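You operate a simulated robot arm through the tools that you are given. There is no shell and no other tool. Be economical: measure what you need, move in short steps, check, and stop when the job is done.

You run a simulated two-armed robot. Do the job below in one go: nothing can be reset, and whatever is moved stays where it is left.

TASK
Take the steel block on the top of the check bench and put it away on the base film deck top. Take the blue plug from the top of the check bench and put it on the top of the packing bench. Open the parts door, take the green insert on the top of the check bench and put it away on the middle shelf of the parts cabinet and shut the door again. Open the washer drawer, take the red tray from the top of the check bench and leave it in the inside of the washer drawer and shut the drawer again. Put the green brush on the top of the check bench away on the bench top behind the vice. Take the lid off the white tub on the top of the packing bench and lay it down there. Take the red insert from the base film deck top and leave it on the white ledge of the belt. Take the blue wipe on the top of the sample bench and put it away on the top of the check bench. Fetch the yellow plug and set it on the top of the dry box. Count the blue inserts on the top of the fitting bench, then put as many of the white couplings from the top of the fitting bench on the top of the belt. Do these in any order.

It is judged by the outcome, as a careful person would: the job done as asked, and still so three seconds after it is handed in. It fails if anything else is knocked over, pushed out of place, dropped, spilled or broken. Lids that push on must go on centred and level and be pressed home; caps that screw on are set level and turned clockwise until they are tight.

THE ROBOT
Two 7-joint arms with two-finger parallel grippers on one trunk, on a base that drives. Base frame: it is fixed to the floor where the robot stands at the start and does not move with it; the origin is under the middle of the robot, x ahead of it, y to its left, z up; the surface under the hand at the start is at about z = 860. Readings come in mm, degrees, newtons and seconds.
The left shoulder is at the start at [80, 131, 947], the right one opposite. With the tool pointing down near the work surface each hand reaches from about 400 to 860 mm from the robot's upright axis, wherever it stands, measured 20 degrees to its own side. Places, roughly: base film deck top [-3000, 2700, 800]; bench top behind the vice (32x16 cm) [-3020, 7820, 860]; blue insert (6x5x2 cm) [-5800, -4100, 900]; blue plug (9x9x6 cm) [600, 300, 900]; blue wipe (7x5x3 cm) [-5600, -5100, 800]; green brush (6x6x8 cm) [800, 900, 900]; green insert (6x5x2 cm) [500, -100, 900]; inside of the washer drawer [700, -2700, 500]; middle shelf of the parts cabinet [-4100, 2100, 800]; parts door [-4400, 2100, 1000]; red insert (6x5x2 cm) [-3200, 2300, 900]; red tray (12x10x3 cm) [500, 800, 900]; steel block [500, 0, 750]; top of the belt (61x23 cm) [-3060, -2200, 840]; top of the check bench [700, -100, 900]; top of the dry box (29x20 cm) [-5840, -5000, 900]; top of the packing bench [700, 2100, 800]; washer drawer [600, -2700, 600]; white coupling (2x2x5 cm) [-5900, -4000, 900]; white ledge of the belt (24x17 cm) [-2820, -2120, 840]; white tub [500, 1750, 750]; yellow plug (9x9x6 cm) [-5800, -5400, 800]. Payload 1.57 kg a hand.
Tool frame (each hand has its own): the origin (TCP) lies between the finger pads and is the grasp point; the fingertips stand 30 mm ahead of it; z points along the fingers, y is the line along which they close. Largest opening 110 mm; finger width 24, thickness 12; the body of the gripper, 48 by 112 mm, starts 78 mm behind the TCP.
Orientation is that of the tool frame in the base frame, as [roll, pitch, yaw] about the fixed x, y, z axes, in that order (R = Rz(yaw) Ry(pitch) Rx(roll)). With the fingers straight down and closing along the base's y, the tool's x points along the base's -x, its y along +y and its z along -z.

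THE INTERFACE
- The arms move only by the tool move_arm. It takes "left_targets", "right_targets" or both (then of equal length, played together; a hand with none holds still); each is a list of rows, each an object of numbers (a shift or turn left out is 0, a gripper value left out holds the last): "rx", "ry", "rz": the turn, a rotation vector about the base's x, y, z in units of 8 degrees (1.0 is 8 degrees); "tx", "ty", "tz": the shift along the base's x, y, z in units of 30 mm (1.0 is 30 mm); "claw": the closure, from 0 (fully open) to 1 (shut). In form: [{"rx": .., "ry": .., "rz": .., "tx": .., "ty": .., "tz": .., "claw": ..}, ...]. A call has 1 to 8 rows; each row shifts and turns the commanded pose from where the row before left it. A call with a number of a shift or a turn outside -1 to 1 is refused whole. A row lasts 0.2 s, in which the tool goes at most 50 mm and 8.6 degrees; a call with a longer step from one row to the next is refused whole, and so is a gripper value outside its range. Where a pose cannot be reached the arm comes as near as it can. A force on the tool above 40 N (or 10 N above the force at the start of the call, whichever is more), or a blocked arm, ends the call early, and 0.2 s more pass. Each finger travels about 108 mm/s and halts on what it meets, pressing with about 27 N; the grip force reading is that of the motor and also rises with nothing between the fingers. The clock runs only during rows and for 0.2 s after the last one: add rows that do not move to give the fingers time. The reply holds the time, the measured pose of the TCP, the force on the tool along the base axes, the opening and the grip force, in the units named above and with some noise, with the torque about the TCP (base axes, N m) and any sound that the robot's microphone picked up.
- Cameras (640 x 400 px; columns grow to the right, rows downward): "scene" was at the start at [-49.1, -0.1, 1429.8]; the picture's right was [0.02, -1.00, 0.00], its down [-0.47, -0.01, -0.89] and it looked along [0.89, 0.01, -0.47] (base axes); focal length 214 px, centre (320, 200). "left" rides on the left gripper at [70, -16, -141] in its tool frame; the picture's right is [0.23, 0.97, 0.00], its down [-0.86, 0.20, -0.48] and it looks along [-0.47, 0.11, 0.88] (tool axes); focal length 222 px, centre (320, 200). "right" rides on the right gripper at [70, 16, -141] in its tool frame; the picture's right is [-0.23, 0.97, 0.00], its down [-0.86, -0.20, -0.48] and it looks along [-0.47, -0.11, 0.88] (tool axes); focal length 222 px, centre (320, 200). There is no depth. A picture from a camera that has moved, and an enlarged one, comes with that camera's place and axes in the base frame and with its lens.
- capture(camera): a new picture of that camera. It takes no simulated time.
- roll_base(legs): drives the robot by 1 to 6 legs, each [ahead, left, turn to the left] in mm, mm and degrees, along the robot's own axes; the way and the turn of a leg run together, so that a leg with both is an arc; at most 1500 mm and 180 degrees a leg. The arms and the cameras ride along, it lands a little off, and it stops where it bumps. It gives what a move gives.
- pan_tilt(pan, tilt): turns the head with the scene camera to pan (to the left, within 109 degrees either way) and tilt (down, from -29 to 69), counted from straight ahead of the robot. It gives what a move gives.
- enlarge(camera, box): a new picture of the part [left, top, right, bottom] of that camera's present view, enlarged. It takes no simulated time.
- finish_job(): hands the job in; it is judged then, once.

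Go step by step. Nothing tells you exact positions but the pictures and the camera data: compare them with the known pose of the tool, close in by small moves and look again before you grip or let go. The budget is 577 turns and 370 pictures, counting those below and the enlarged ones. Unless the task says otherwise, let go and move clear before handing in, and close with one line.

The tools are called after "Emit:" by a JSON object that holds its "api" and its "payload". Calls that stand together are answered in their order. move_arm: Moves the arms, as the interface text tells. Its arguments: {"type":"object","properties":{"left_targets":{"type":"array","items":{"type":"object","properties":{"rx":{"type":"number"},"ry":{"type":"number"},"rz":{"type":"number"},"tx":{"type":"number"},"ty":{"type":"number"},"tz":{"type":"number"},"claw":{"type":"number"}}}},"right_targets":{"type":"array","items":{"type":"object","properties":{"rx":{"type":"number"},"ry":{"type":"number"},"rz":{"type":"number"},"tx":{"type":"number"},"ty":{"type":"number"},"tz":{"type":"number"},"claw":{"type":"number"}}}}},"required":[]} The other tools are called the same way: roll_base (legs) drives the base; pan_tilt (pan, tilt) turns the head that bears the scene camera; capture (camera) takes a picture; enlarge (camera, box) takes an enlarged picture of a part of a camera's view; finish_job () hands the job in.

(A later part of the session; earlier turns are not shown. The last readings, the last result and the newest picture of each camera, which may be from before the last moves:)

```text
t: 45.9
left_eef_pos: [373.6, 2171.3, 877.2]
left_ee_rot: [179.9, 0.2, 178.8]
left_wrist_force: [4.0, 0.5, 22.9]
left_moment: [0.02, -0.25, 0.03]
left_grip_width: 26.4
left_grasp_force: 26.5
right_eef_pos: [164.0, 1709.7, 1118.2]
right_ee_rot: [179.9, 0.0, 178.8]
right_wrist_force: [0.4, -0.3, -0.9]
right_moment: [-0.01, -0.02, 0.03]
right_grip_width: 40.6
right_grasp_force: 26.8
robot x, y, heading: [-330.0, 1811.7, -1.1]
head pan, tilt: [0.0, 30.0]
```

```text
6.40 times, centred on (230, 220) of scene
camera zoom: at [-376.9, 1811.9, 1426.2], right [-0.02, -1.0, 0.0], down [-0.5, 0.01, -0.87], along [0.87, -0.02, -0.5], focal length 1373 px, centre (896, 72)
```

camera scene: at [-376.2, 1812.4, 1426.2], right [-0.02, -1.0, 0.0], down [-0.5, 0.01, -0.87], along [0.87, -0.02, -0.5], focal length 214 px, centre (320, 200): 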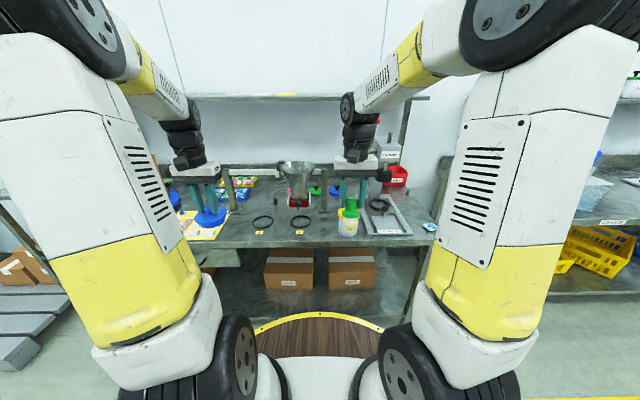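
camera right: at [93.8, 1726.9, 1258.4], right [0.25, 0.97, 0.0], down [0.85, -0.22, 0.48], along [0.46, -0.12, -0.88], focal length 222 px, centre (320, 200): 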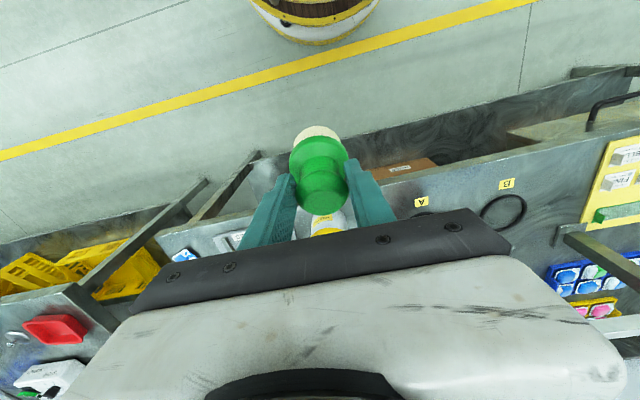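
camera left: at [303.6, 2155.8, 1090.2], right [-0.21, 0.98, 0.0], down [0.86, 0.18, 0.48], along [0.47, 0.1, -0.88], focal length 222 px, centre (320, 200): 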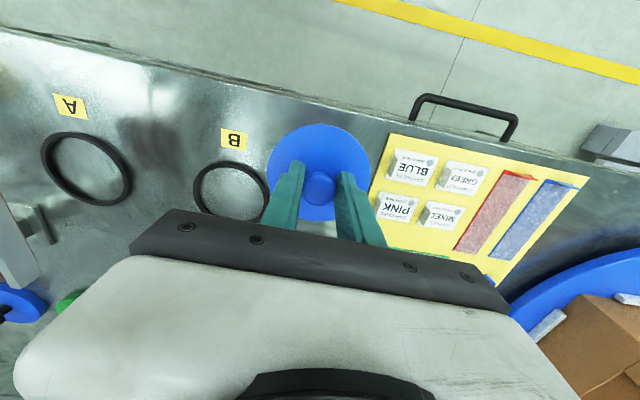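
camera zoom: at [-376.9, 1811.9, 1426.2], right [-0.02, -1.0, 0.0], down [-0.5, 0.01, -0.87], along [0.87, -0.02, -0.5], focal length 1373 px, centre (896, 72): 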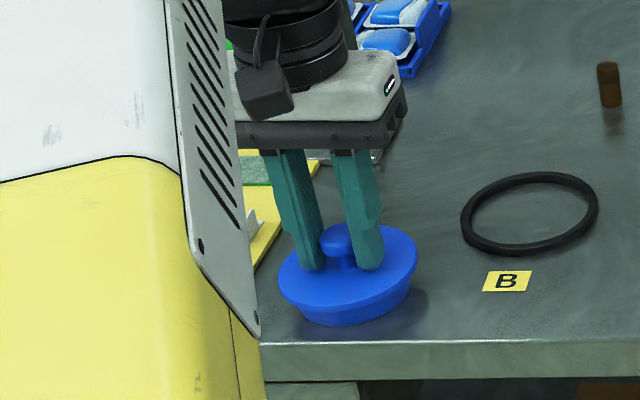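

Contact felt, the plug is on the bench. Release and lift.

Emit:
{"api": "move_arm", "payload": {"left_targets": [{"tz": 0.08}, {"claw": 0.4}, {"claw": 0.4}, {"tz": 0.6}, {"tz": 1}, {"tz": 1}, {"tz": 1}, {"tz": 1}]}}

Emit:
{"api": "capture", "payload": {"camera": "left"}}

Emit:
{"api": "enlarge", "payload": {"camera": "scene", "box": [180, 130, 440, 260]}}

```text
t: 47.7
left_eef_pos: [372.5, 2173.2, 1018.3]
left_ee_rot: [-179.9, 0.0, 178.9]
left_wrist_force: [1.1, -0.2, -0.2]
left_moment: [0.02, 0.01, -0.01]
left_grip_width: 66.0
left_grasp_force: 0.0
right_eef_pos: [163.0, 1710.1, 1117.5]
right_ee_rot: [-180.0, 0.0, 178.9]
right_wrist_force: [0.3, 0.8, -0.4]
right_moment: [0.02, 0.01, 0.01]
right_grip_width: 40.5
right_grasp_force: 26.9
robot x, y, heading: [-328.3, 1812.7, -1.0]
head pan, tilt: [0.0, 30.0]
```

```text
335 pictures are left
camera left: at [302.6, 2156.9, 1160.5], right [-0.21, 0.98, 0.0], down [0.86, 0.18, 0.48], along [0.47, 0.1, -0.88], focal length 222 px, centre (320, 200)
```

left: 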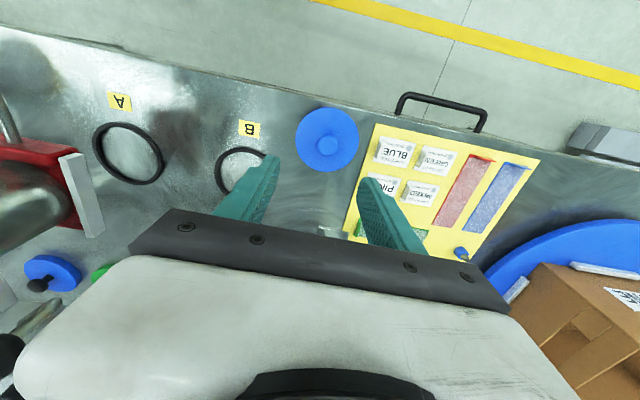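

```text
2.46 times, centred on (310, 195) of scene
camera zoom: at [-376.1, 1812.3, 1426.2], right [-0.02, -1.0, 0.0], down [-0.5, 0.01, -0.87], along [0.87, -0.02, -0.5], focal length 528 px, centre (345, 212)
```

zoom: 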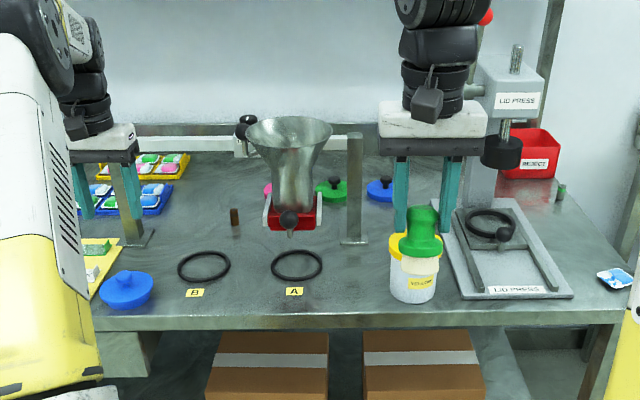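

Plug stands well on the bench. Next, the tub's yellow lid: retract the left hand, shift the base right so the left hand faces the tub.

Emit:
{"api": "move_arm", "payload": {"left_targets": [{"tx": -1, "tz": 0.6}, {"tx": -1, "tz": 0.6}, {"tx": -1, "tz": 0.6}, {"tx": -1, "tz": 0.6}, {"tx": -1}, {"tx": -1}, {"tx": -1}]}}

Emit:
{"api": "roll_base", "payload": {"legs": [[0, -400, 1]]}}

Emit:
{"api": "capture", "payload": {"camera": "scene"}}

Emit:
{"api": "capture", "payload": {"camera": "left"}}

```text
t: 49.3
left_eef_pos: [160.3, 2169.6, 1089.3]
left_ee_rot: [-180.0, 0.0, 178.6]
left_wrist_force: [-0.3, 0.5, 0.0]
left_moment: [0.01, 0.01, -0.01]
left_grip_width: 66.1
left_grasp_force: 0.0
right_eef_pos: [162.9, 1709.3, 1116.8]
right_ee_rot: [-179.9, -0.1, 178.7]
right_wrist_force: [0.3, 0.5, 0.0]
right_moment: [0.02, 0.01, -0.06]
right_grip_width: 40.4
right_grasp_force: 27.3
robot x, y, heading: [-327.5, 1815.2, -1.1]
head pan, tilt: [0.0, 30.0]
```

```text
t: 51.9
left_eef_pos: [150.6, 1767.2, 1089.3]
left_ee_rot: [-180.0, 0.1, 179.5]
left_wrist_force: [-0.8, 0.6, 0.2]
left_moment: [-0.02, 0.02, -0.01]
left_grip_width: 66.1
left_grasp_force: 0.1
right_eef_pos: [158.2, 1306.8, 1117.5]
right_ee_rot: [-180.0, 0.0, 179.5]
right_wrist_force: [-0.7, 0.4, -1.4]
right_moment: [0.0, 0.02, 0.04]
right_grip_width: 40.4
right_grasp_force: 26.5
robot x, y, heading: [-331.8, 1404.3, -0.3]
head pan, tilt: [0.0, 30.0]
```

```text
333 pictures are left
camera scene: at [-382.3, 1403.1, 1426.2], right [-0.01, -1.0, 0.0], down [-0.5, 0.0, -0.87], along [0.87, -0.01, -0.5], focal length 214 px, centre (320, 200)
```

scene: 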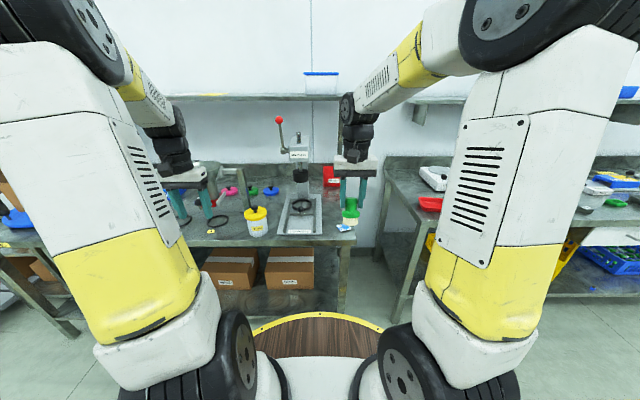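

```text
332 pictures are left
camera left: at [80.8, 1750.7, 1231.3], right [-0.22, 0.98, 0.0], down [0.86, 0.19, 0.48], along [0.47, 0.1, -0.88], focal length 222 px, centre (320, 200)
```

left: 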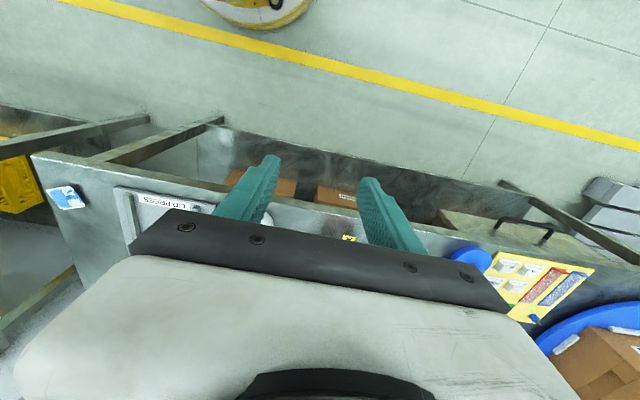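

Emit:
{"api": "enlarge", "payload": {"camera": "scene", "box": [180, 150, 340, 250]}}

```text
4.00 times, centred on (260, 200) of scene
camera zoom: at [-382.3, 1403.1, 1426.2], right [-0.01, -1.0, 0.0], down [-0.5, 0.0, -0.87], along [0.87, -0.01, -0.5], focal length 858 px, centre (560, 200)
```

zoom: 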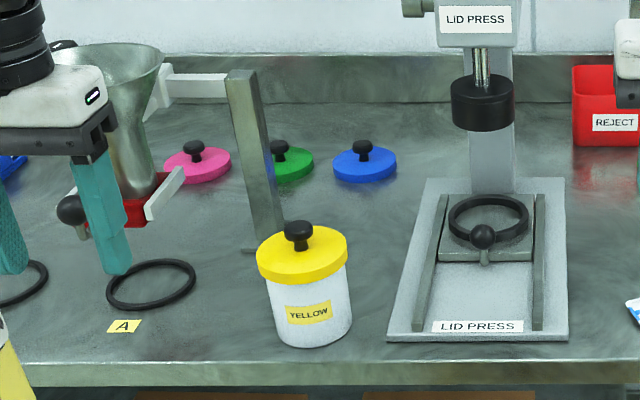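

Emit:
{"api": "roll_base", "payload": {"legs": [[200, 0, 0.3]]}}

Emit:
{"api": "move_arm", "payload": {"left_targets": [{"tx": 0.6, "ty": -0.8}, {"tx": 0.5, "ty": -0.8}, {"ty": -0.8}, {"ty": -0.8}, {}]}}

Emit:
{"api": "capture", "payload": {"camera": "left"}}

Emit:
{"api": "capture", "payload": {"camera": "scene"}}

```text
t: 53.5
left_eef_pos: [341.7, 1771.1, 1089.2]
left_ee_rot: [-179.9, 0.0, 180.0]
left_wrist_force: [0.1, -0.6, -0.3]
left_moment: [0.02, -0.03, 0.01]
left_grip_width: 66.1
left_grasp_force: 0.1
right_eef_pos: [355.6, 1310.5, 1117.8]
right_ee_rot: [180.0, -0.1, -180.0]
right_wrist_force: [-0.6, -0.6, -1.4]
right_moment: [-0.01, -0.01, 0.01]
right_grip_width: 40.4
right_grasp_force: 27.2
robot x, y, heading: [-137.8, 1403.1, -0.2]
head pan, tilt: [0.0, 30.0]
```

```text
t: 54.6
left_eef_pos: [377.5, 1674.6, 1091.7]
left_ee_rot: [180.0, 0.0, -180.0]
left_wrist_force: [0.3, -0.6, 1.0]
left_moment: [-0.03, 0.01, -0.02]
left_grip_width: 66.2
left_grasp_force: 0.0
right_eef_pos: [356.6, 1311.3, 1117.4]
right_ee_rot: [-179.9, 0.0, 180.0]
right_wrist_force: [0.4, 0.0, -1.0]
right_moment: [0.02, -0.04, 0.01]
right_grip_width: 40.2
right_grasp_force: 27.5
robot x, y, heading: [-137.4, 1403.1, -0.1]
head pan, tilt: [0.0, 30.0]
```

```text
330 pictures are left
camera left: at [308.5, 1656.7, 1232.0], right [-0.23, 0.97, 0.0], down [0.86, 0.2, 0.48], along [0.47, 0.11, -0.88], focal length 222 px, centre (320, 200)
```

left: 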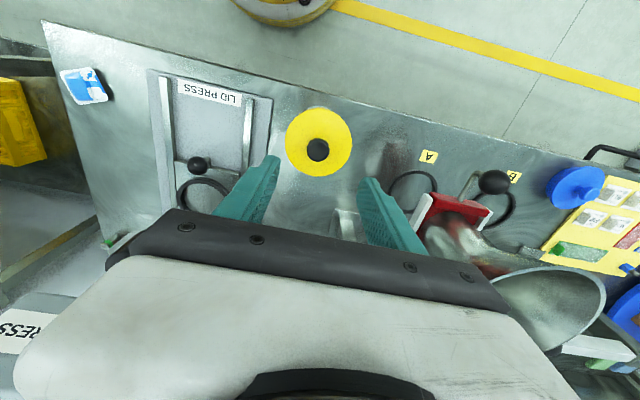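

```text
329 pictures are left
camera scene: at [-186.3, 1401.9, 1426.2], right [0.0, -1.0, 0.0], down [-0.5, 0.0, -0.87], along [0.87, 0.0, -0.5], focal length 214 px, centre (320, 200)
```

scene: 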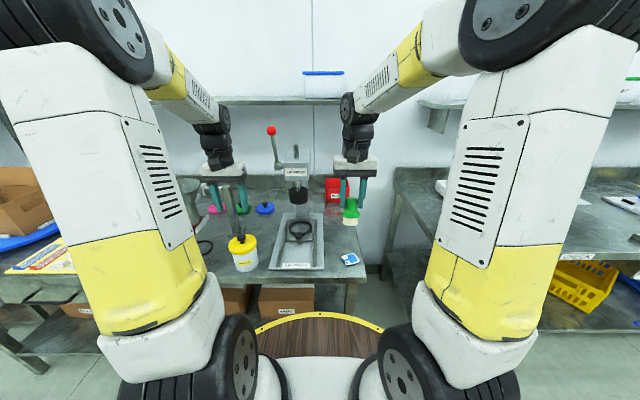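

Emit:
{"api": "move_arm", "payload": {"left_targets": [{"tx": 0.32, "ty": -0.12, "tz": -1}, {"tz": -1}, {"tz": -1}, {"tz": -1}, {}]}}

Emit:
{"api": "capture", "payload": {"camera": "left"}}

Emit:
{"api": "enlarge", "payload": {"camera": "scene", "box": [190, 160, 310, 280]}}

```text
t: 55.9
left_eef_pos: [384.5, 1672.5, 967.4]
left_ee_rot: [180.0, 0.0, -180.0]
left_wrist_force: [-0.6, 0.2, 0.6]
left_moment: [0.0, 0.0, 0.02]
left_grip_width: 66.2
left_grasp_force: 0.0
right_eef_pos: [355.7, 1311.9, 1117.8]
right_ee_rot: [180.0, 0.0, 180.0]
right_wrist_force: [0.2, -0.5, -0.6]
right_moment: [-0.01, -0.01, 0.01]
right_grip_width: 40.5
right_grasp_force: 27.3
robot x, y, heading: [-135.7, 1403.9, 0.1]
head pan, tilt: [0.0, 30.0]
```

```text
328 pictures are left
camera left: at [316.2, 1654.4, 1110.0], right [-0.23, 0.97, 0.0], down [0.85, 0.2, 0.48], along [0.47, 0.11, -0.88], focal length 222 px, centre (320, 200)
```

left: 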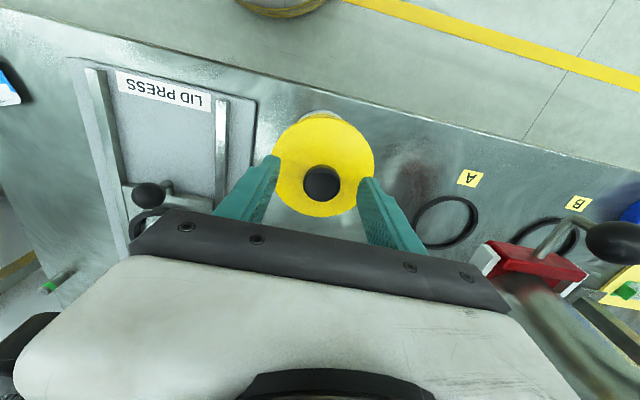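

```text
3.33 times, centred on (250, 220) of scene
camera zoom: at [-186.3, 1401.9, 1426.2], right [0.0, -1.0, 0.0], down [-0.5, 0.0, -0.87], along [0.87, 0.0, -0.5], focal length 715 px, centre (553, 133)
```

zoom: 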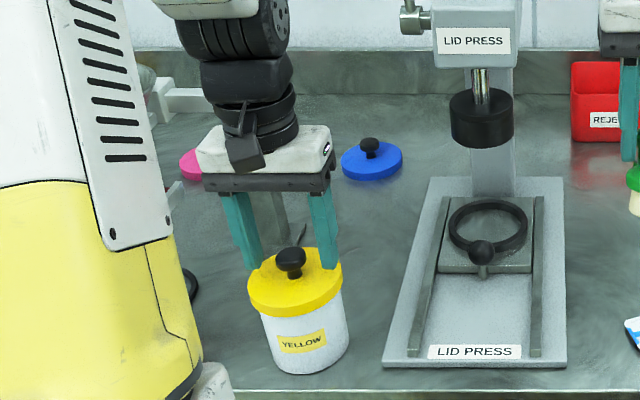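

Emit:
{"api": "move_arm", "payload": {"left_targets": [{"tz": -0.35, "tx": 0.03}, {"claw": 1}, {"claw": 1}, {"claw": 1}, {}]}}

Emit:
{"api": "capture", "payload": {"camera": "left"}}

Emit:
{"api": "enlarge", "payload": {"camera": "scene", "box": [210, 190, 290, 280]}}

```text
t: 57.0
left_eef_pos: [385.6, 1670.6, 957.2]
left_ee_rot: [-179.9, 0.1, 180.0]
left_wrist_force: [0.1, 0.8, 0.8]
left_moment: [0.02, 0.05, 0.0]
left_grip_width: 27.8
left_grasp_force: 26.3
right_eef_pos: [355.1, 1311.6, 1118.6]
right_ee_rot: [180.0, -0.1, 180.0]
right_wrist_force: [0.7, 0.1, -0.4]
right_moment: [0.0, 0.04, -0.01]
right_grip_width: 40.7
right_grasp_force: 27.2
robot x, y, heading: [-135.3, 1404.1, -0.2]
head pan, tilt: [0.0, 30.0]
```

```text
326 pictures are left
camera left: at [316.3, 1653.6, 1099.6], right [-0.23, 0.97, 0.0], down [0.86, 0.2, 0.48], along [0.47, 0.11, -0.88], focal length 222 px, centre (320, 200)
```

left: 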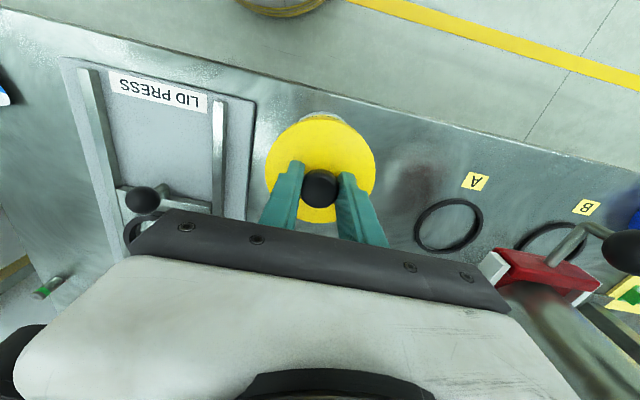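

```text
4.44 times, centred on (250, 235) of scene
camera zoom: at [-186.3, 1401.9, 1426.2], right [0.0, -1.0, 0.0], down [-0.5, 0.0, -0.87], along [0.87, 0.0, -0.5], focal length 953 px, centre (631, 44)
```

zoom: 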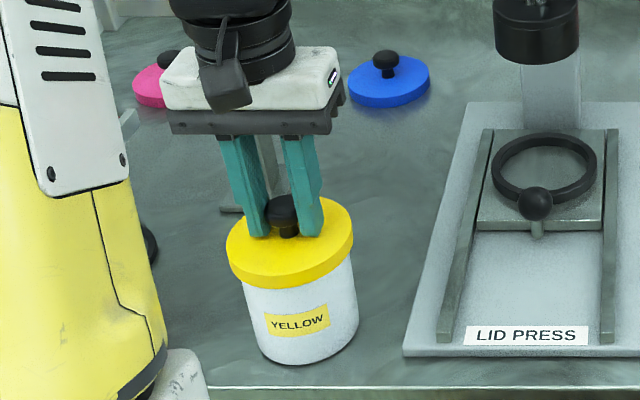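

Emit:
{"api": "move_arm", "payload": {"left_targets": [{"tz": 0.15}, {"tz": 0.15}, {}]}}

Emit:
{"api": "enlarge", "payload": {"camera": "scene", "box": [210, 190, 290, 280]}}

```text
t: 57.9
left_eef_pos: [385.8, 1670.8, 966.7]
left_ee_rot: [-179.9, 0.0, 180.0]
left_wrist_force: [-0.6, 0.2, -0.5]
left_moment: [0.01, -0.02, -0.01]
left_grip_width: 27.7
left_grasp_force: 26.7
right_eef_pos: [355.6, 1311.2, 1118.2]
right_ee_rot: [179.9, 0.1, -180.0]
right_wrist_force: [-0.7, 0.6, -0.2]
right_moment: [-0.01, 0.01, -0.03]
right_grip_width: 40.6
right_grasp_force: 26.8
robot x, y, heading: [-133.1, 1403.5, -0.0]
head pan, tilt: [0.0, 30.0]
```

```text
4.44 times, centred on (250, 235) of scene
camera zoom: at [-186.3, 1401.9, 1426.2], right [0.0, -1.0, 0.0], down [-0.5, 0.0, -0.87], along [0.87, 0.0, -0.5], focal length 953 px, centre (631, 44)
```

zoom: 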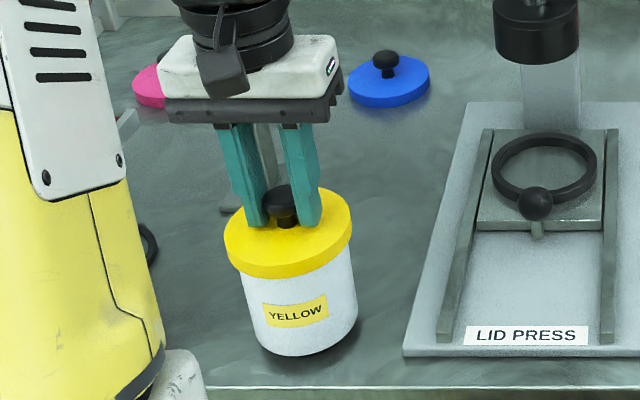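

The tub lifts with the lid, so I must hold it with the other hand. I'll set it back, release, and temporarily park the brush on the bench.

Emit:
{"api": "move_arm", "payload": {"left_targets": [{"tz": -0.15}, {"tz": -0.12}, {}, {"claw": 0.4}, {"claw": 0.4}, {"tz": 0.8}, {"tz": 1}, {"tz": 1}]}}

Emit:
{"api": "enlarge", "payload": {"camera": "scene", "box": [190, 150, 390, 290]}}

Emit:
{"api": "capture", "payload": {"camera": "right"}}

```text
t: 59.6
left_eef_pos: [386.2, 1673.1, 1044.8]
left_ee_rot: [-180.0, 0.0, 180.0]
left_wrist_force: [0.6, -0.9, -0.1]
left_moment: [0.01, -0.02, -0.04]
left_grip_width: 66.0
left_grasp_force: 0.0
right_eef_pos: [355.3, 1310.6, 1116.6]
right_ee_rot: [-180.0, 0.0, 180.0]
right_wrist_force: [-0.6, 0.1, -1.0]
right_moment: [0.02, -0.01, 0.02]
right_grip_width: 40.0
right_grasp_force: 27.2
robot x, y, heading: [-137.8, 1403.9, 0.1]
head pan, tilt: [0.0, 30.0]
```

```text
2.86 times, centred on (290, 220) of scene
camera zoom: at [-186.1, 1401.9, 1426.2], right [0.0, -1.0, 0.0], down [-0.5, 0.0, -0.87], along [0.87, 0.0, -0.5], focal length 613 px, centre (406, 143)
```

zoom: 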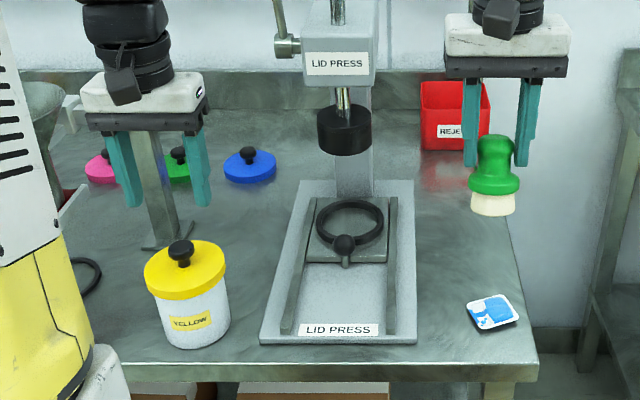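

```text
322 pictures are left
camera right: at [285.7, 1326.9, 1258.3], right [0.23, 0.97, 0.0], down [0.86, -0.2, 0.48], along [0.47, -0.11, -0.88], focal length 222 px, centre (320, 200)
```

right: 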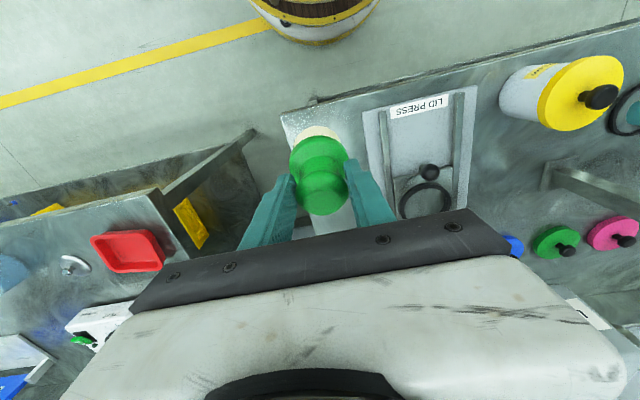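

Emit:
{"api": "move_arm", "payload": {"right_targets": [{"tx": 0.9, "ty": 0.2, "ry": -0.5}, {"tx": 0.9, "ty": 0.2, "ry": -0.5}, {"tx": 0.9, "ty": 0.2, "ry": -0.5}, {"tx": 0.9, "ty": 0.2, "tz": -0.8, "ry": -0.5}, {"tx": 1, "tz": -0.9}, {"tx": 1, "tz": -1}, {"tz": -1}, {"tz": -1}]}}

Emit:
{"api": "capture", "payload": {"camera": "right"}}

Emit:
{"api": "enlarge", "payload": {"camera": "scene", "box": [270, 180, 390, 270]}}

```text
t: 61.5
left_eef_pos: [387.2, 1673.8, 1044.3]
left_ee_rot: [180.0, -0.1, -180.0]
left_wrist_force: [0.0, -0.7, 0.4]
left_moment: [0.0, -0.02, -0.01]
left_grip_width: 66.0
left_grasp_force: 0.0
right_eef_pos: [526.1, 1335.5, 975.4]
right_ee_rot: [-180.0, 16.1, -180.0]
right_wrist_force: [-0.6, -0.7, -1.2]
right_moment: [0.0, 0.0, 0.0]
right_grip_width: 40.5
right_grasp_force: 27.3
robot x, y, heading: [-136.5, 1405.3, -0.2]
head pan, tilt: [0.0, 30.0]
```

```text
321 pictures are left
camera right: at [418.2, 1350.9, 1091.6], right [0.22, 0.97, 0.06], down [0.69, -0.2, 0.7], along [0.69, -0.11, -0.72], focal length 222 px, centre (320, 200)
```

right: 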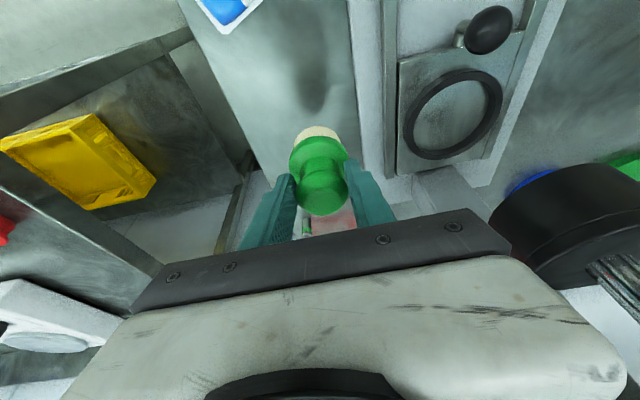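

```text
4.44 times, centred on (330, 225) of scene
camera zoom: at [-186.4, 1401.8, 1426.2], right [0.0, -1.0, 0.0], down [-0.5, 0.0, -0.87], along [0.87, 0.0, -0.5], focal length 953 px, centre (276, 89)
```

zoom: 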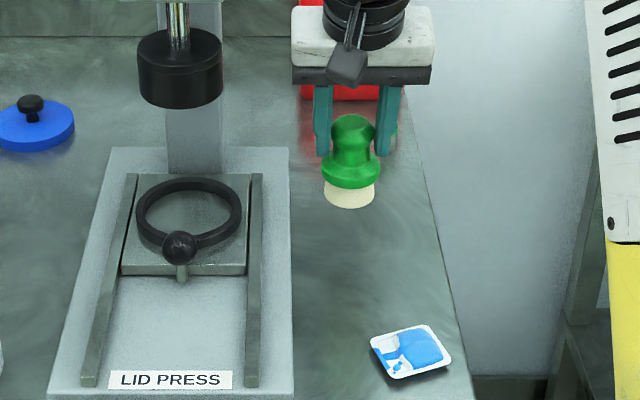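

Emit:
{"api": "move_arm", "payload": {"right_targets": [{"tz": -1}, {"tz": -1}, {"tz": -0.2}, {"tz": -0.1}, {"tz": -0.1}, {"tz": -0.1}, {}]}}

Emit:
{"api": "enlarge", "payload": {"camera": "scene", "box": [270, 180, 390, 270]}}

```text
t: 63.0
left_eef_pos: [386.7, 1673.2, 1043.8]
left_ee_rot: [180.0, -0.1, -179.9]
left_wrist_force: [-1.2, -0.6, -0.1]
left_moment: [-0.01, -0.01, -0.02]
left_grip_width: 65.8
left_grasp_force: 0.0
right_eef_pos: [523.6, 1335.0, 900.4]
right_ee_rot: [-180.0, 16.0, 180.0]
right_wrist_force: [0.6, -0.2, -0.4]
right_moment: [-0.04, 0.02, 0.0]
right_grip_width: 40.5
right_grasp_force: 26.5
robot x, y, heading: [-138.4, 1406.0, -0.0]
head pan, tilt: [0.0, 30.0]
```

```text
4.44 times, centred on (330, 225) of scene
camera zoom: at [-186.2, 1401.9, 1426.2], right [0.0, -1.0, 0.0], down [-0.5, 0.0, -0.87], along [0.87, 0.0, -0.5], focal length 953 px, centre (276, 89)
```

zoom: 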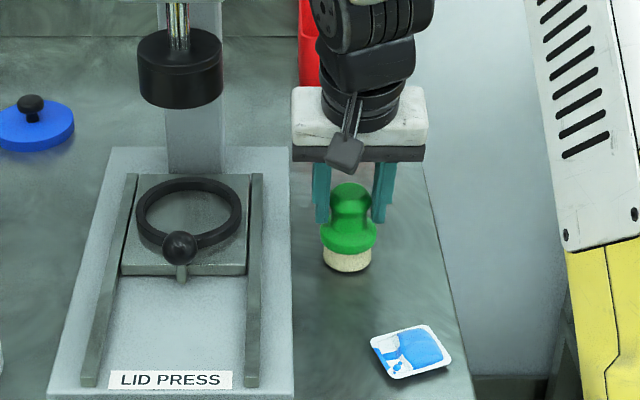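

Emit:
{"api": "move_arm", "payload": {"right_targets": [{"tz": -0.1}, {"tz": -0.1}, {"tz": -0.1}, {}]}}

```text
t: 64.0
left_eef_pos: [386.0, 1673.8, 1043.5]
left_ee_rot: [180.0, 0.1, -180.0]
left_wrist_force: [0.2, 0.7, -1.7]
left_moment: [-0.01, -0.01, 0.0]
left_grip_width: 65.5
left_grasp_force: 0.1
right_eef_pos: [525.4, 1334.6, 893.7]
right_ee_rot: [179.9, 16.3, -180.0]
right_wrist_force: [4.8, 2.4, 22.0]
right_moment: [0.07, -0.38, 0.19]
right_grip_width: 40.8
right_grasp_force: 26.9
robot x, y, heading: [-137.4, 1404.8, -0.1]
head pan, tilt: [0.0, 30.0]
```

Emit:
{"api": "move_arm", "payload": {"right_targets": [{"tz": 0.06}, {"claw": 0.3}, {"claw": 0.3}, {"tz": 1, "tx": -0.2}, {"tz": 1, "tx": -0.2}, {"tz": 1, "tx": -0.2}, {"tz": 1}, {"tz": 1}]}}

Emit:
{"api": "enlarge", "payload": {"camera": "scene", "box": [190, 150, 390, 290]}}

```text
t: 65.8
left_eef_pos: [387.1, 1672.3, 1043.6]
left_ee_rot: [-180.0, 0.0, -179.9]
left_wrist_force: [0.4, 0.1, 0.3]
left_moment: [0.0, 0.03, -0.01]
left_grip_width: 66.1
left_grasp_force: 0.0
right_eef_pos: [505.7, 1334.1, 1043.3]
right_ee_rot: [-179.9, 16.0, -180.0]
right_wrist_force: [-0.4, 1.2, -0.4]
right_moment: [0.0, 0.03, 0.0]
right_grip_width: 76.9
right_grasp_force: 0.1
robot x, y, heading: [-136.8, 1403.6, 0.1]
head pan, tilt: [0.0, 30.0]
```

```text
2.86 times, centred on (290, 220) of scene
camera zoom: at [-186.1, 1401.9, 1426.2], right [0.0, -1.0, 0.0], down [-0.5, 0.0, -0.87], along [0.87, 0.0, -0.5], focal length 613 px, centre (406, 143)
```

zoom: 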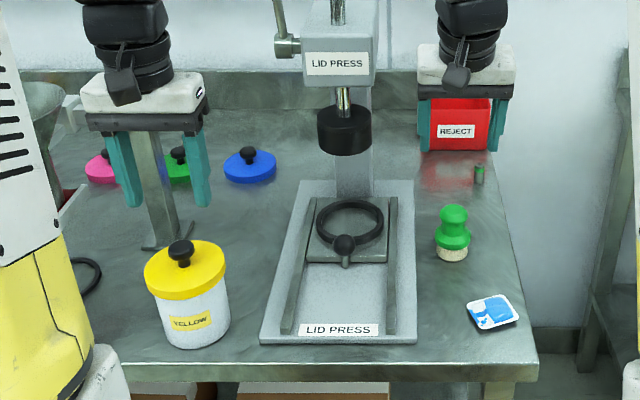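

Emit:
{"api": "move_arm", "payload": {"left_targets": [{"tz": 1}, {"tz": 0.8}, {}, {}, {}, {}, {}, {}], "right_targets": [{"tx": -1, "tz": 0.5, "claw": 0}, {"tx": -1, "tz": 0.5}, {"tx": -1, "tz": 0.3}, {"tx": -1}, {"tx": -1}, {"tx": -1}, {"tx": -1}, {"tx": -0.7}]}}

Emit:
{"api": "roll_base", "payload": {"legs": [[-220, 0, 0], [0, 280, 0]]}}

Emit:
{"api": "capture", "payload": {"camera": "scene"}}

```text
t: 67.7
left_eef_pos: [387.9, 1673.4, 1099.4]
left_ee_rot: [-179.9, 0.0, -179.9]
left_wrist_force: [-0.6, -0.9, -0.4]
left_moment: [-0.02, 0.03, 0.0]
left_grip_width: 65.9
left_grasp_force: 0.1
right_eef_pos: [274.5, 1336.6, 1081.8]
right_ee_rot: [180.0, 16.0, 180.0]
right_wrist_force: [0.7, -0.2, 0.1]
right_moment: [-0.01, 0.01, 0.04]
right_grip_width: 110.0
right_grasp_force: 0.1
robot x, y, heading: [-136.2, 1406.4, 0.0]
head pan, tilt: [0.0, 30.0]
```

```text
t: 70.9
left_eef_pos: [170.1, 1954.9, 1098.7]
left_ee_rot: [180.0, 0.0, 179.9]
left_wrist_force: [1.0, 0.2, 0.6]
left_moment: [-0.02, -0.01, 0.02]
left_grip_width: 65.9
left_grasp_force: 0.0
right_eef_pos: [57.2, 1618.5, 1082.4]
right_ee_rot: [180.0, 16.0, 179.8]
right_wrist_force: [0.0, 0.4, 0.3]
right_moment: [0.0, -0.02, 0.01]
right_grip_width: 109.8
right_grasp_force: 0.1
robot x, y, heading: [-353.3, 1687.4, 0.1]
head pan, tilt: [0.0, 30.0]
```

```text
317 pictures are left
camera scene: at [-404.1, 1684.9, 1426.2], right [0.0, -1.0, 0.0], down [-0.5, 0.0, -0.87], along [0.87, 0.0, -0.5], focal length 214 px, centre (320, 200)
```

scene: 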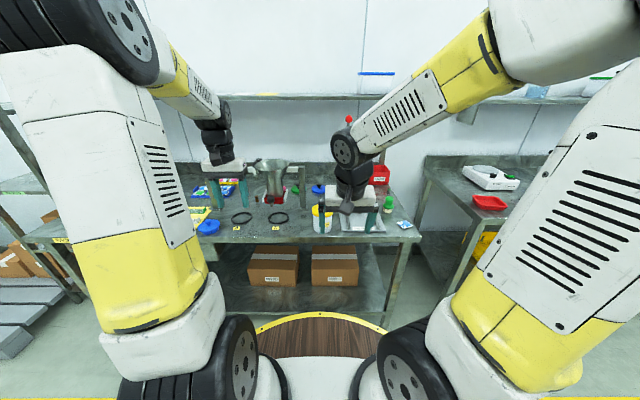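

Emit:
{"api": "move_arm", "payload": {"right_targets": [{"ry": -0.92, "tx": 0.8, "ty": 0.3, "tz": -0.8}, {"ry": -0.92, "tx": 0.8, "ty": 0.3, "tz": -0.8}, {"ry": -0.92, "tx": 0.8, "ty": 0.3, "tz": -0.8}, {"ry": -0.92, "tx": 0.8, "ty": 0.3, "tz": -0.8}, {"ry": -0.92, "tx": 0.7, "ty": 0.3, "tz": -0.8}, {"ry": -0.9, "tx": 0.7, "ty": 0.27, "tz": -0.8}, {}]}}

Emit:
{"api": "capture", "payload": {"camera": "right"}}

Emit:
{"api": "capture", "payload": {"camera": "scene"}}

```text
t: 72.5
left_eef_pos: [170.0, 1954.9, 1099.1]
left_ee_rot: [-180.0, 0.0, 179.9]
left_wrist_force: [-0.5, -0.1, -0.5]
left_moment: [-0.03, 0.03, 0.04]
left_grip_width: 65.8
left_grasp_force: 0.2
right_eef_pos: [194.5, 1670.7, 939.9]
right_ee_rot: [179.7, 60.0, 179.7]
right_wrist_force: [-0.2, 0.3, -0.6]
right_moment: [0.04, -0.02, 0.02]
right_grip_width: 109.7
right_grasp_force: 0.1
robot x, y, heading: [-355.8, 1688.1, -0.1]
head pan, tilt: [0.0, 30.0]
```

```text
316 pictures are left
camera right: at [36.5, 1686.7, 949.6], right [0.11, 0.97, 0.2], down [0.01, -0.2, 0.98], along [0.99, -0.11, -0.03], focal length 222 px, centre (320, 200)
```

right: 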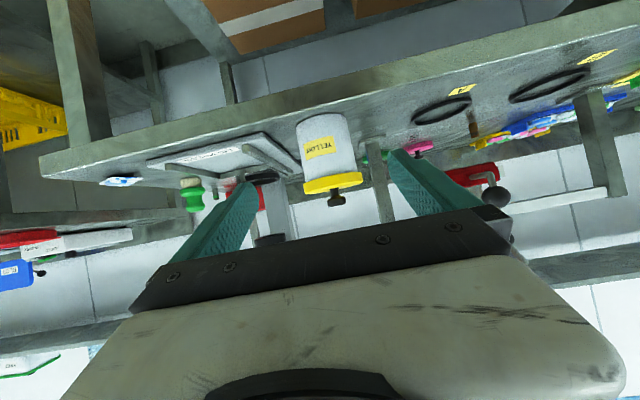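

```text
315 pictures are left
camera scene: at [-404.1, 1685.0, 1426.2], right [0.0, -1.0, 0.0], down [-0.5, 0.0, -0.87], along [0.87, 0.0, -0.5], focal length 214 px, centre (320, 200)
```

scene: 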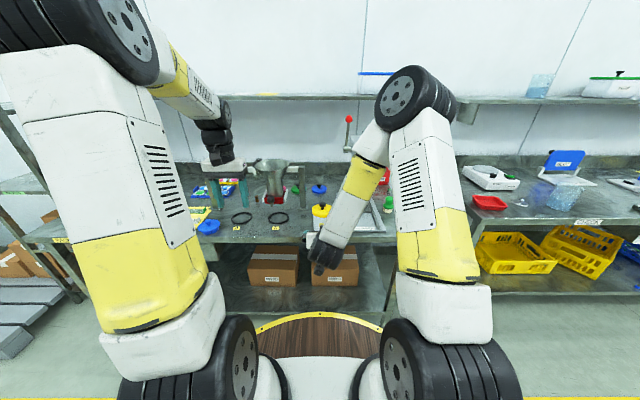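

Emit:
{"api": "move_arm", "payload": {"right_targets": [{"tx": 0.5, "tz": -0.8}, {"tx": 0.5, "tz": -0.8}, {"tx": 0.6, "tz": -0.7}, {"tx": 0.9, "tz": -0.1}, {"tx": 0.9}, {"tx": 0.9}, {}]}}

Emit:
{"api": "capture", "payload": {"camera": "right"}}

Emit:
{"api": "enlarge", "payload": {"camera": "scene", "box": [250, 160, 410, 260]}}

```text
t: 74.1
left_eef_pos: [169.8, 1956.0, 1100.0]
left_ee_rot: [180.0, 0.0, 179.8]
left_wrist_force: [0.3, 0.5, -0.3]
left_moment: [0.0, 0.0, 0.0]
left_grip_width: 65.8
left_grasp_force: 0.1
right_eef_pos: [328.4, 1673.2, 866.5]
right_ee_rot: [179.8, 60.0, 179.8]
right_wrist_force: [-0.4, -0.3, 0.3]
right_moment: [0.0, 0.0, 0.01]
right_grip_width: 110.2
right_grasp_force: 0.1
robot x, y, heading: [-353.3, 1687.5, 0.1]
head pan, tilt: [0.0, 30.0]
```

```text
314 pictures are left
camera right: at [169.8, 1689.2, 877.0], right [0.11, 0.97, 0.2], down [0.01, -0.2, 0.98], along [0.99, -0.11, -0.04], focal length 222 px, centre (320, 200)
```

right: 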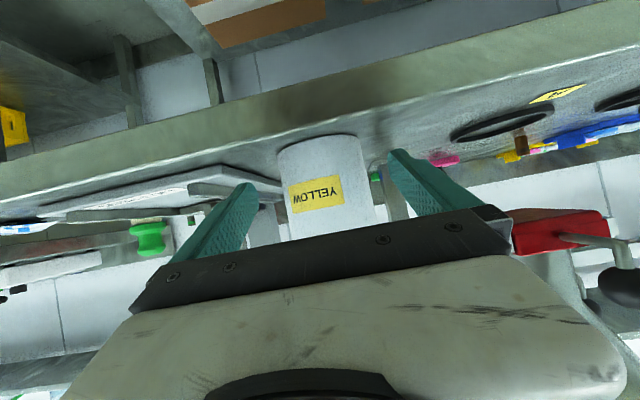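

```text
4.00 times, centred on (330, 210) of scene
camera zoom: at [-404.0, 1685.0, 1426.2], right [0.0, -1.0, 0.0], down [-0.5, 0.0, -0.87], along [0.87, 0.0, -0.5], focal length 858 px, centre (280, 160)
```

zoom: 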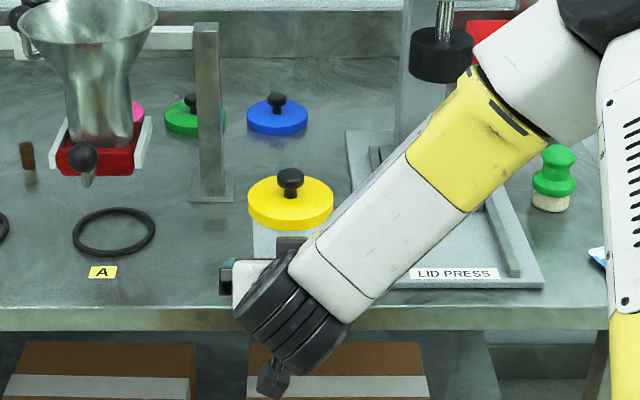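

Emit:
{"api": "move_arm", "payload": {"right_targets": [{"tx": 0.9}, {"tx": 0.9}, {}, {"claw": 0.5}, {"claw": 1}, {"claw": 1}, {}]}}

Emit:
{"api": "capture", "payload": {"camera": "right"}}

Emit:
{"api": "enlarge", "payload": {"camera": "scene", "box": [250, 160, 410, 260]}}

```text
t: 75.7
left_eef_pos: [169.9, 1954.2, 1098.3]
left_ee_rot: [-180.0, 0.0, 179.9]
left_wrist_force: [-0.5, 0.7, -0.2]
left_moment: [0.01, 0.02, 0.02]
left_grip_width: 65.8
left_grasp_force: 0.1
right_eef_pos: [380.2, 1671.4, 866.7]
right_ee_rot: [179.9, 60.0, 179.9]
right_wrist_force: [1.0, 0.8, 2.2]
right_moment: [0.08, -0.06, -0.04]
right_grip_width: 82.5
right_grasp_force: 27.0
robot x, y, heading: [-354.7, 1684.7, -0.3]
head pan, tilt: [0.0, 30.0]
```

```text
312 pictures are left
camera right: at [223.0, 1687.5, 876.9], right [0.12, 0.97, 0.2], down [0.01, -0.2, 0.98], along [0.99, -0.11, -0.04], focal length 222 px, centre (320, 200)
```

right: 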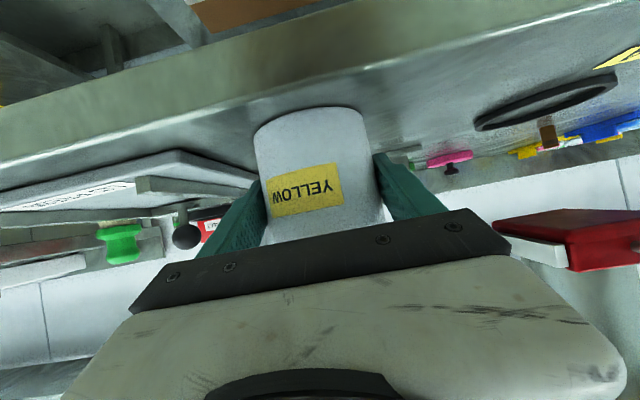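

```text
4.00 times, centred on (330, 210) of scene
camera zoom: at [-404.0, 1685.0, 1426.2], right [0.0, -1.0, 0.0], down [-0.5, 0.0, -0.87], along [0.87, 0.0, -0.5], focal length 858 px, centre (280, 160)
```

zoom: 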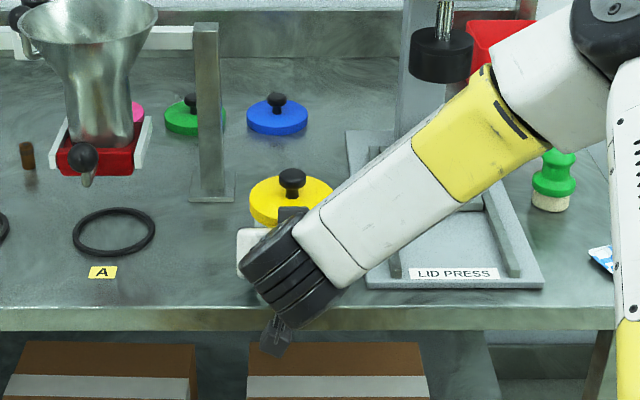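

Emit:
{"api": "move_arm", "payload": {"left_targets": [{"tx": 0.8, "ty": -0.95}, {"tx": 0.8, "ty": -0.95}, {"tx": 0.8, "ty": -0.95}, {"tx": 0.8, "ty": -0.95}, {"tx": 0.8, "ty": -0.95}, {"tx": 0.8, "ty": -0.95}, {"tx": 0.8, "ty": -0.95}, {"tx": 0.8, "ty": -0.95}]}}

Emit:
{"api": "move_arm", "payload": {"left_targets": [{"tx": 0.8, "ty": -0.95}, {"tx": 0.05, "ty": -0.9}, {"tz": -1}, {"tz": -1}, {}]}}

Emit:
{"api": "capture", "payload": {"camera": "left"}}

Emit:
{"api": "capture", "payload": {"camera": "scene"}}

```text
t: 77.5
left_eef_pos: [365.5, 1727.1, 1098.8]
left_ee_rot: [179.9, 0.0, 179.8]
left_wrist_force: [-0.7, 0.1, 0.3]
left_moment: [-0.03, 0.0, 0.02]
left_grip_width: 66.1
left_grasp_force: 0.1
right_eef_pos: [380.8, 1672.8, 866.6]
right_ee_rot: [179.9, 60.0, 179.8]
right_wrist_force: [1.1, -0.2, 1.9]
right_moment: [0.07, -0.04, -0.05]
right_grip_width: 82.5
right_grasp_force: 27.0
robot x, y, heading: [-355.1, 1689.6, -0.0]
head pan, tilt: [0.0, 30.0]
```

```text
t: 78.7
left_eef_pos: [390.0, 1672.3, 1039.8]
left_ee_rot: [179.9, 0.0, 180.0]
left_wrist_force: [0.2, 0.3, 0.4]
left_moment: [0.01, 0.02, -0.03]
left_grip_width: 66.0
left_grasp_force: 0.0
right_eef_pos: [381.5, 1672.2, 867.1]
right_ee_rot: [179.9, 60.0, 179.7]
right_wrist_force: [-0.7, -0.2, 4.1]
right_moment: [0.11, -0.09, 0.0]
right_grip_width: 82.2
right_grasp_force: 26.8
robot x, y, heading: [-352.8, 1689.1, -0.3]
head pan, tilt: [0.0, 30.0]
```

```text
310 pictures are left
camera left: at [320.6, 1654.8, 1181.3], right [-0.23, 0.97, 0.0], down [0.86, 0.2, 0.48], along [0.47, 0.11, -0.88], focal length 222 px, centre (320, 200)
```

left: 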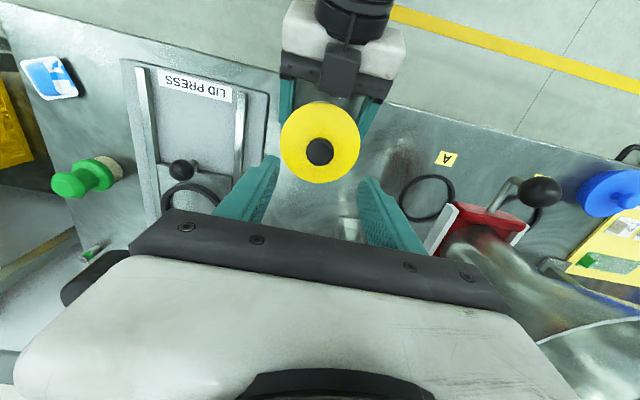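

```text
309 pictures are left
camera scene: at [-404.0, 1684.9, 1426.2], right [0.0, -1.0, 0.0], down [-0.5, 0.0, -0.87], along [0.87, 0.0, -0.5], focal length 214 px, centre (320, 200)
```

scene: 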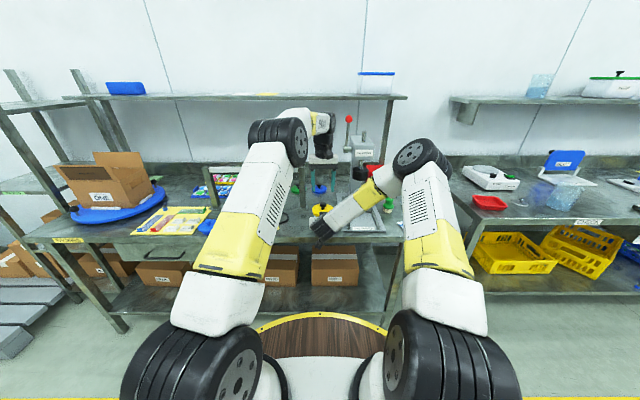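

Emit:
{"api": "move_arm", "payload": {"left_targets": [{"tx": -0.1, "ty": -0.06, "tz": -1}, {"tz": -1}, {"tz": -0.75}, {"claw": 1}, {"claw": 1}, {"claw": 1}, {}]}}

Emit:
{"api": "move_arm", "payload": {"left_targets": [{"tz": 0.1}, {"tz": 0.1}, {"tz": 0.1}, {}]}}

Emit:
{"api": "capture", "payload": {"camera": "right"}}

Emit:
{"api": "enlarge", "payload": {"camera": "scene", "box": [270, 160, 390, 260]}}

```text
t: 80.3
left_eef_pos: [385.7, 1671.9, 954.1]
left_ee_rot: [179.9, 0.1, 179.9]
left_wrist_force: [0.0, 8.4, 7.0]
left_moment: [0.14, 0.02, 0.01]
left_grip_width: 27.6
left_grasp_force: 27.1
right_eef_pos: [380.8, 1670.5, 866.4]
right_ee_rot: [-180.0, 59.9, 179.7]
right_wrist_force: [0.1, -5.3, 2.3]
right_moment: [0.76, -0.12, 0.01]
right_grip_width: 82.4
right_grasp_force: 26.7
robot x, y, heading: [-357.6, 1687.9, -0.1]
head pan, tilt: [0.0, 30.0]
```

```text
t: 81.3
left_eef_pos: [383.5, 1669.4, 964.4]
left_ee_rot: [-180.0, 0.0, 179.8]
left_wrist_force: [0.2, -0.4, 0.4]
left_moment: [0.0, -0.02, -0.02]
left_grip_width: 27.9
left_grasp_force: 27.2
right_eef_pos: [380.6, 1673.9, 867.3]
right_ee_rot: [179.8, 60.1, 179.9]
right_wrist_force: [-0.5, 1.4, 3.6]
right_moment: [-0.03, -0.01, -0.01]
right_grip_width: 82.6
right_grasp_force: 27.1
robot x, y, heading: [-355.4, 1686.1, -0.1]
head pan, tilt: [0.0, 30.0]
heard: snap
```

```text
308 pictures are left
camera right: at [222.6, 1688.6, 876.9], right [0.11, 0.97, 0.2], down [0.01, -0.2, 0.98], along [0.99, -0.11, -0.04], focal length 222 px, centre (320, 200)
```

right: 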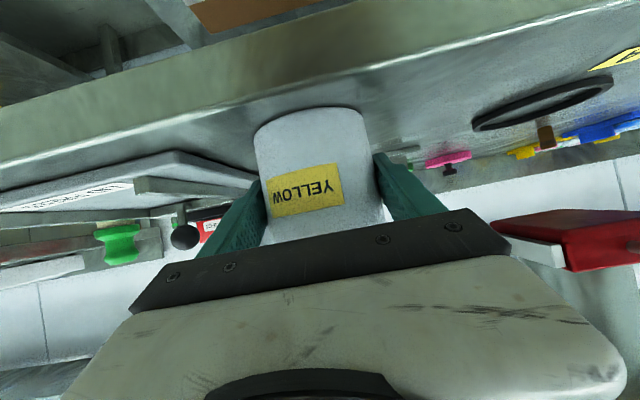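

```text
4.00 times, centred on (330, 210) of scene
camera zoom: at [-404.0, 1684.9, 1426.2], right [0.0, -1.0, 0.0], down [-0.5, 0.0, -0.87], along [0.87, 0.0, -0.5], focal length 858 px, centre (280, 160)
```

zoom: 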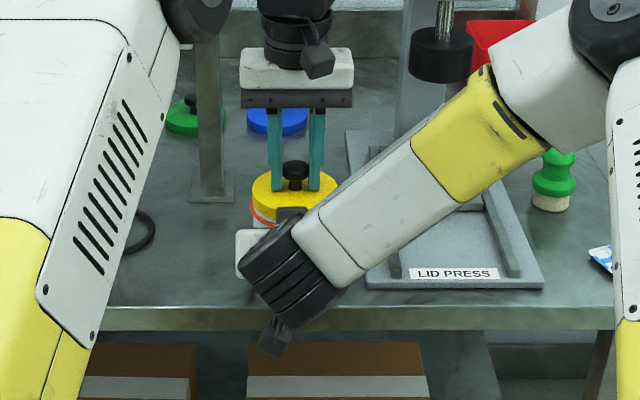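

Lid came off with a snap. Raise it, then let go of the tub with the right hand and back off.

Emit:
{"api": "move_arm", "payload": {"left_targets": [{"tz": 0.8}, {"tz": 1}, {"tz": 1}, {}, {}, {}, {}], "right_targets": [{}, {}, {}, {"claw": 0.3}, {"claw": 0}, {"claw": 0}, {"tx": -0.8}]}}

Emit:
{"api": "move_arm", "payload": {"right_targets": [{"tx": -1}, {"tx": -1}, {"tx": -1}, {"tx": -1}, {"tx": -1, "tz": 0.8, "ry": 0.9}, {"tx": -0.8, "tz": 1, "ry": 0.9}, {"tz": 1, "ry": 0.9, "ty": -0.5}, {"tz": 1, "ry": 0.9, "ty": -0.5}]}}

Emit:
{"api": "capture", "payload": {"camera": "scene"}}

Emit:
{"api": "capture", "payload": {"camera": "left"}}

```text
t: 82.9
left_eef_pos: [385.8, 1670.3, 1047.8]
left_ee_rot: [179.8, 0.0, -180.0]
left_wrist_force: [0.0, -0.6, -0.8]
left_moment: [0.03, 0.01, -0.01]
left_grip_width: 27.7
left_grasp_force: 27.0
right_eef_pos: [356.9, 1671.8, 866.3]
right_ee_rot: [-180.0, 60.0, 179.9]
right_wrist_force: [0.3, 0.5, 1.0]
right_moment: [0.01, -0.01, -0.01]
right_grip_width: 110.0
right_grasp_force: 0.0
robot x, y, heading: [-354.3, 1688.5, -0.0]
head pan, tilt: [0.0, 30.0]
```

```text
t: 84.7
left_eef_pos: [386.9, 1669.7, 1049.3]
left_ee_rot: [-179.9, -0.1, 179.8]
left_wrist_force: [-1.2, -0.1, -0.3]
left_moment: [-0.01, 0.04, 0.01]
left_grip_width: 27.6
left_grasp_force: 27.0
right_eef_pos: [178.6, 1640.3, 978.8]
right_ee_rot: [-180.0, 31.2, 179.9]
right_wrist_force: [0.4, -0.2, 0.3]
right_moment: [0.01, 0.02, 0.01]
right_grip_width: 109.7
right_grasp_force: 0.1
robot x, y, heading: [-355.1, 1683.9, -0.1]
head pan, tilt: [0.0, 30.0]
```

```text
306 pictures are left
camera scene: at [-403.6, 1684.9, 1426.2], right [0.0, -1.0, 0.0], down [-0.5, 0.0, -0.87], along [0.87, 0.0, -0.5], focal length 214 px, centre (320, 200)
```

scene: 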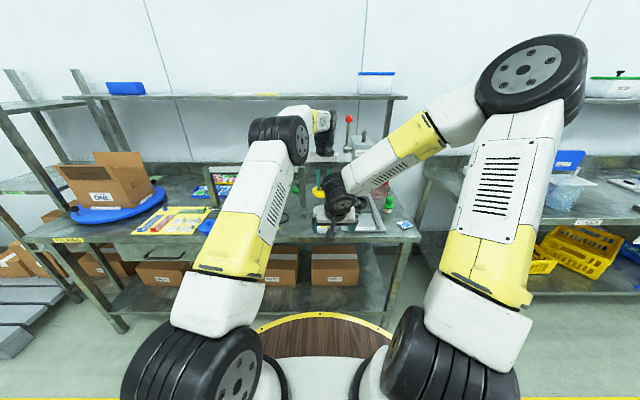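

```text
305 pictures are left
camera left: at [317.6, 1652.7, 1190.3], right [-0.23, 0.97, 0.0], down [0.86, 0.2, 0.48], along [0.47, 0.11, -0.88], focal length 222 px, centre (320, 200)
```

left: 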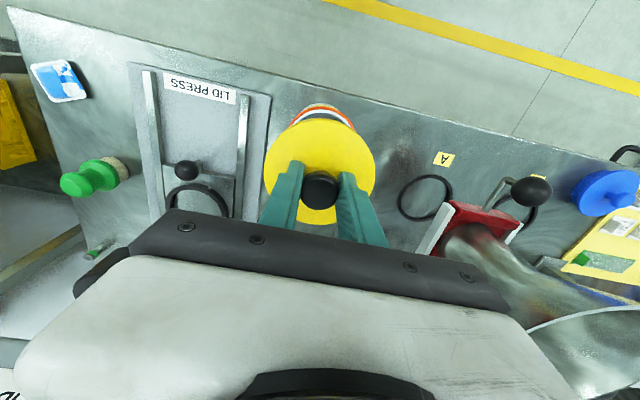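

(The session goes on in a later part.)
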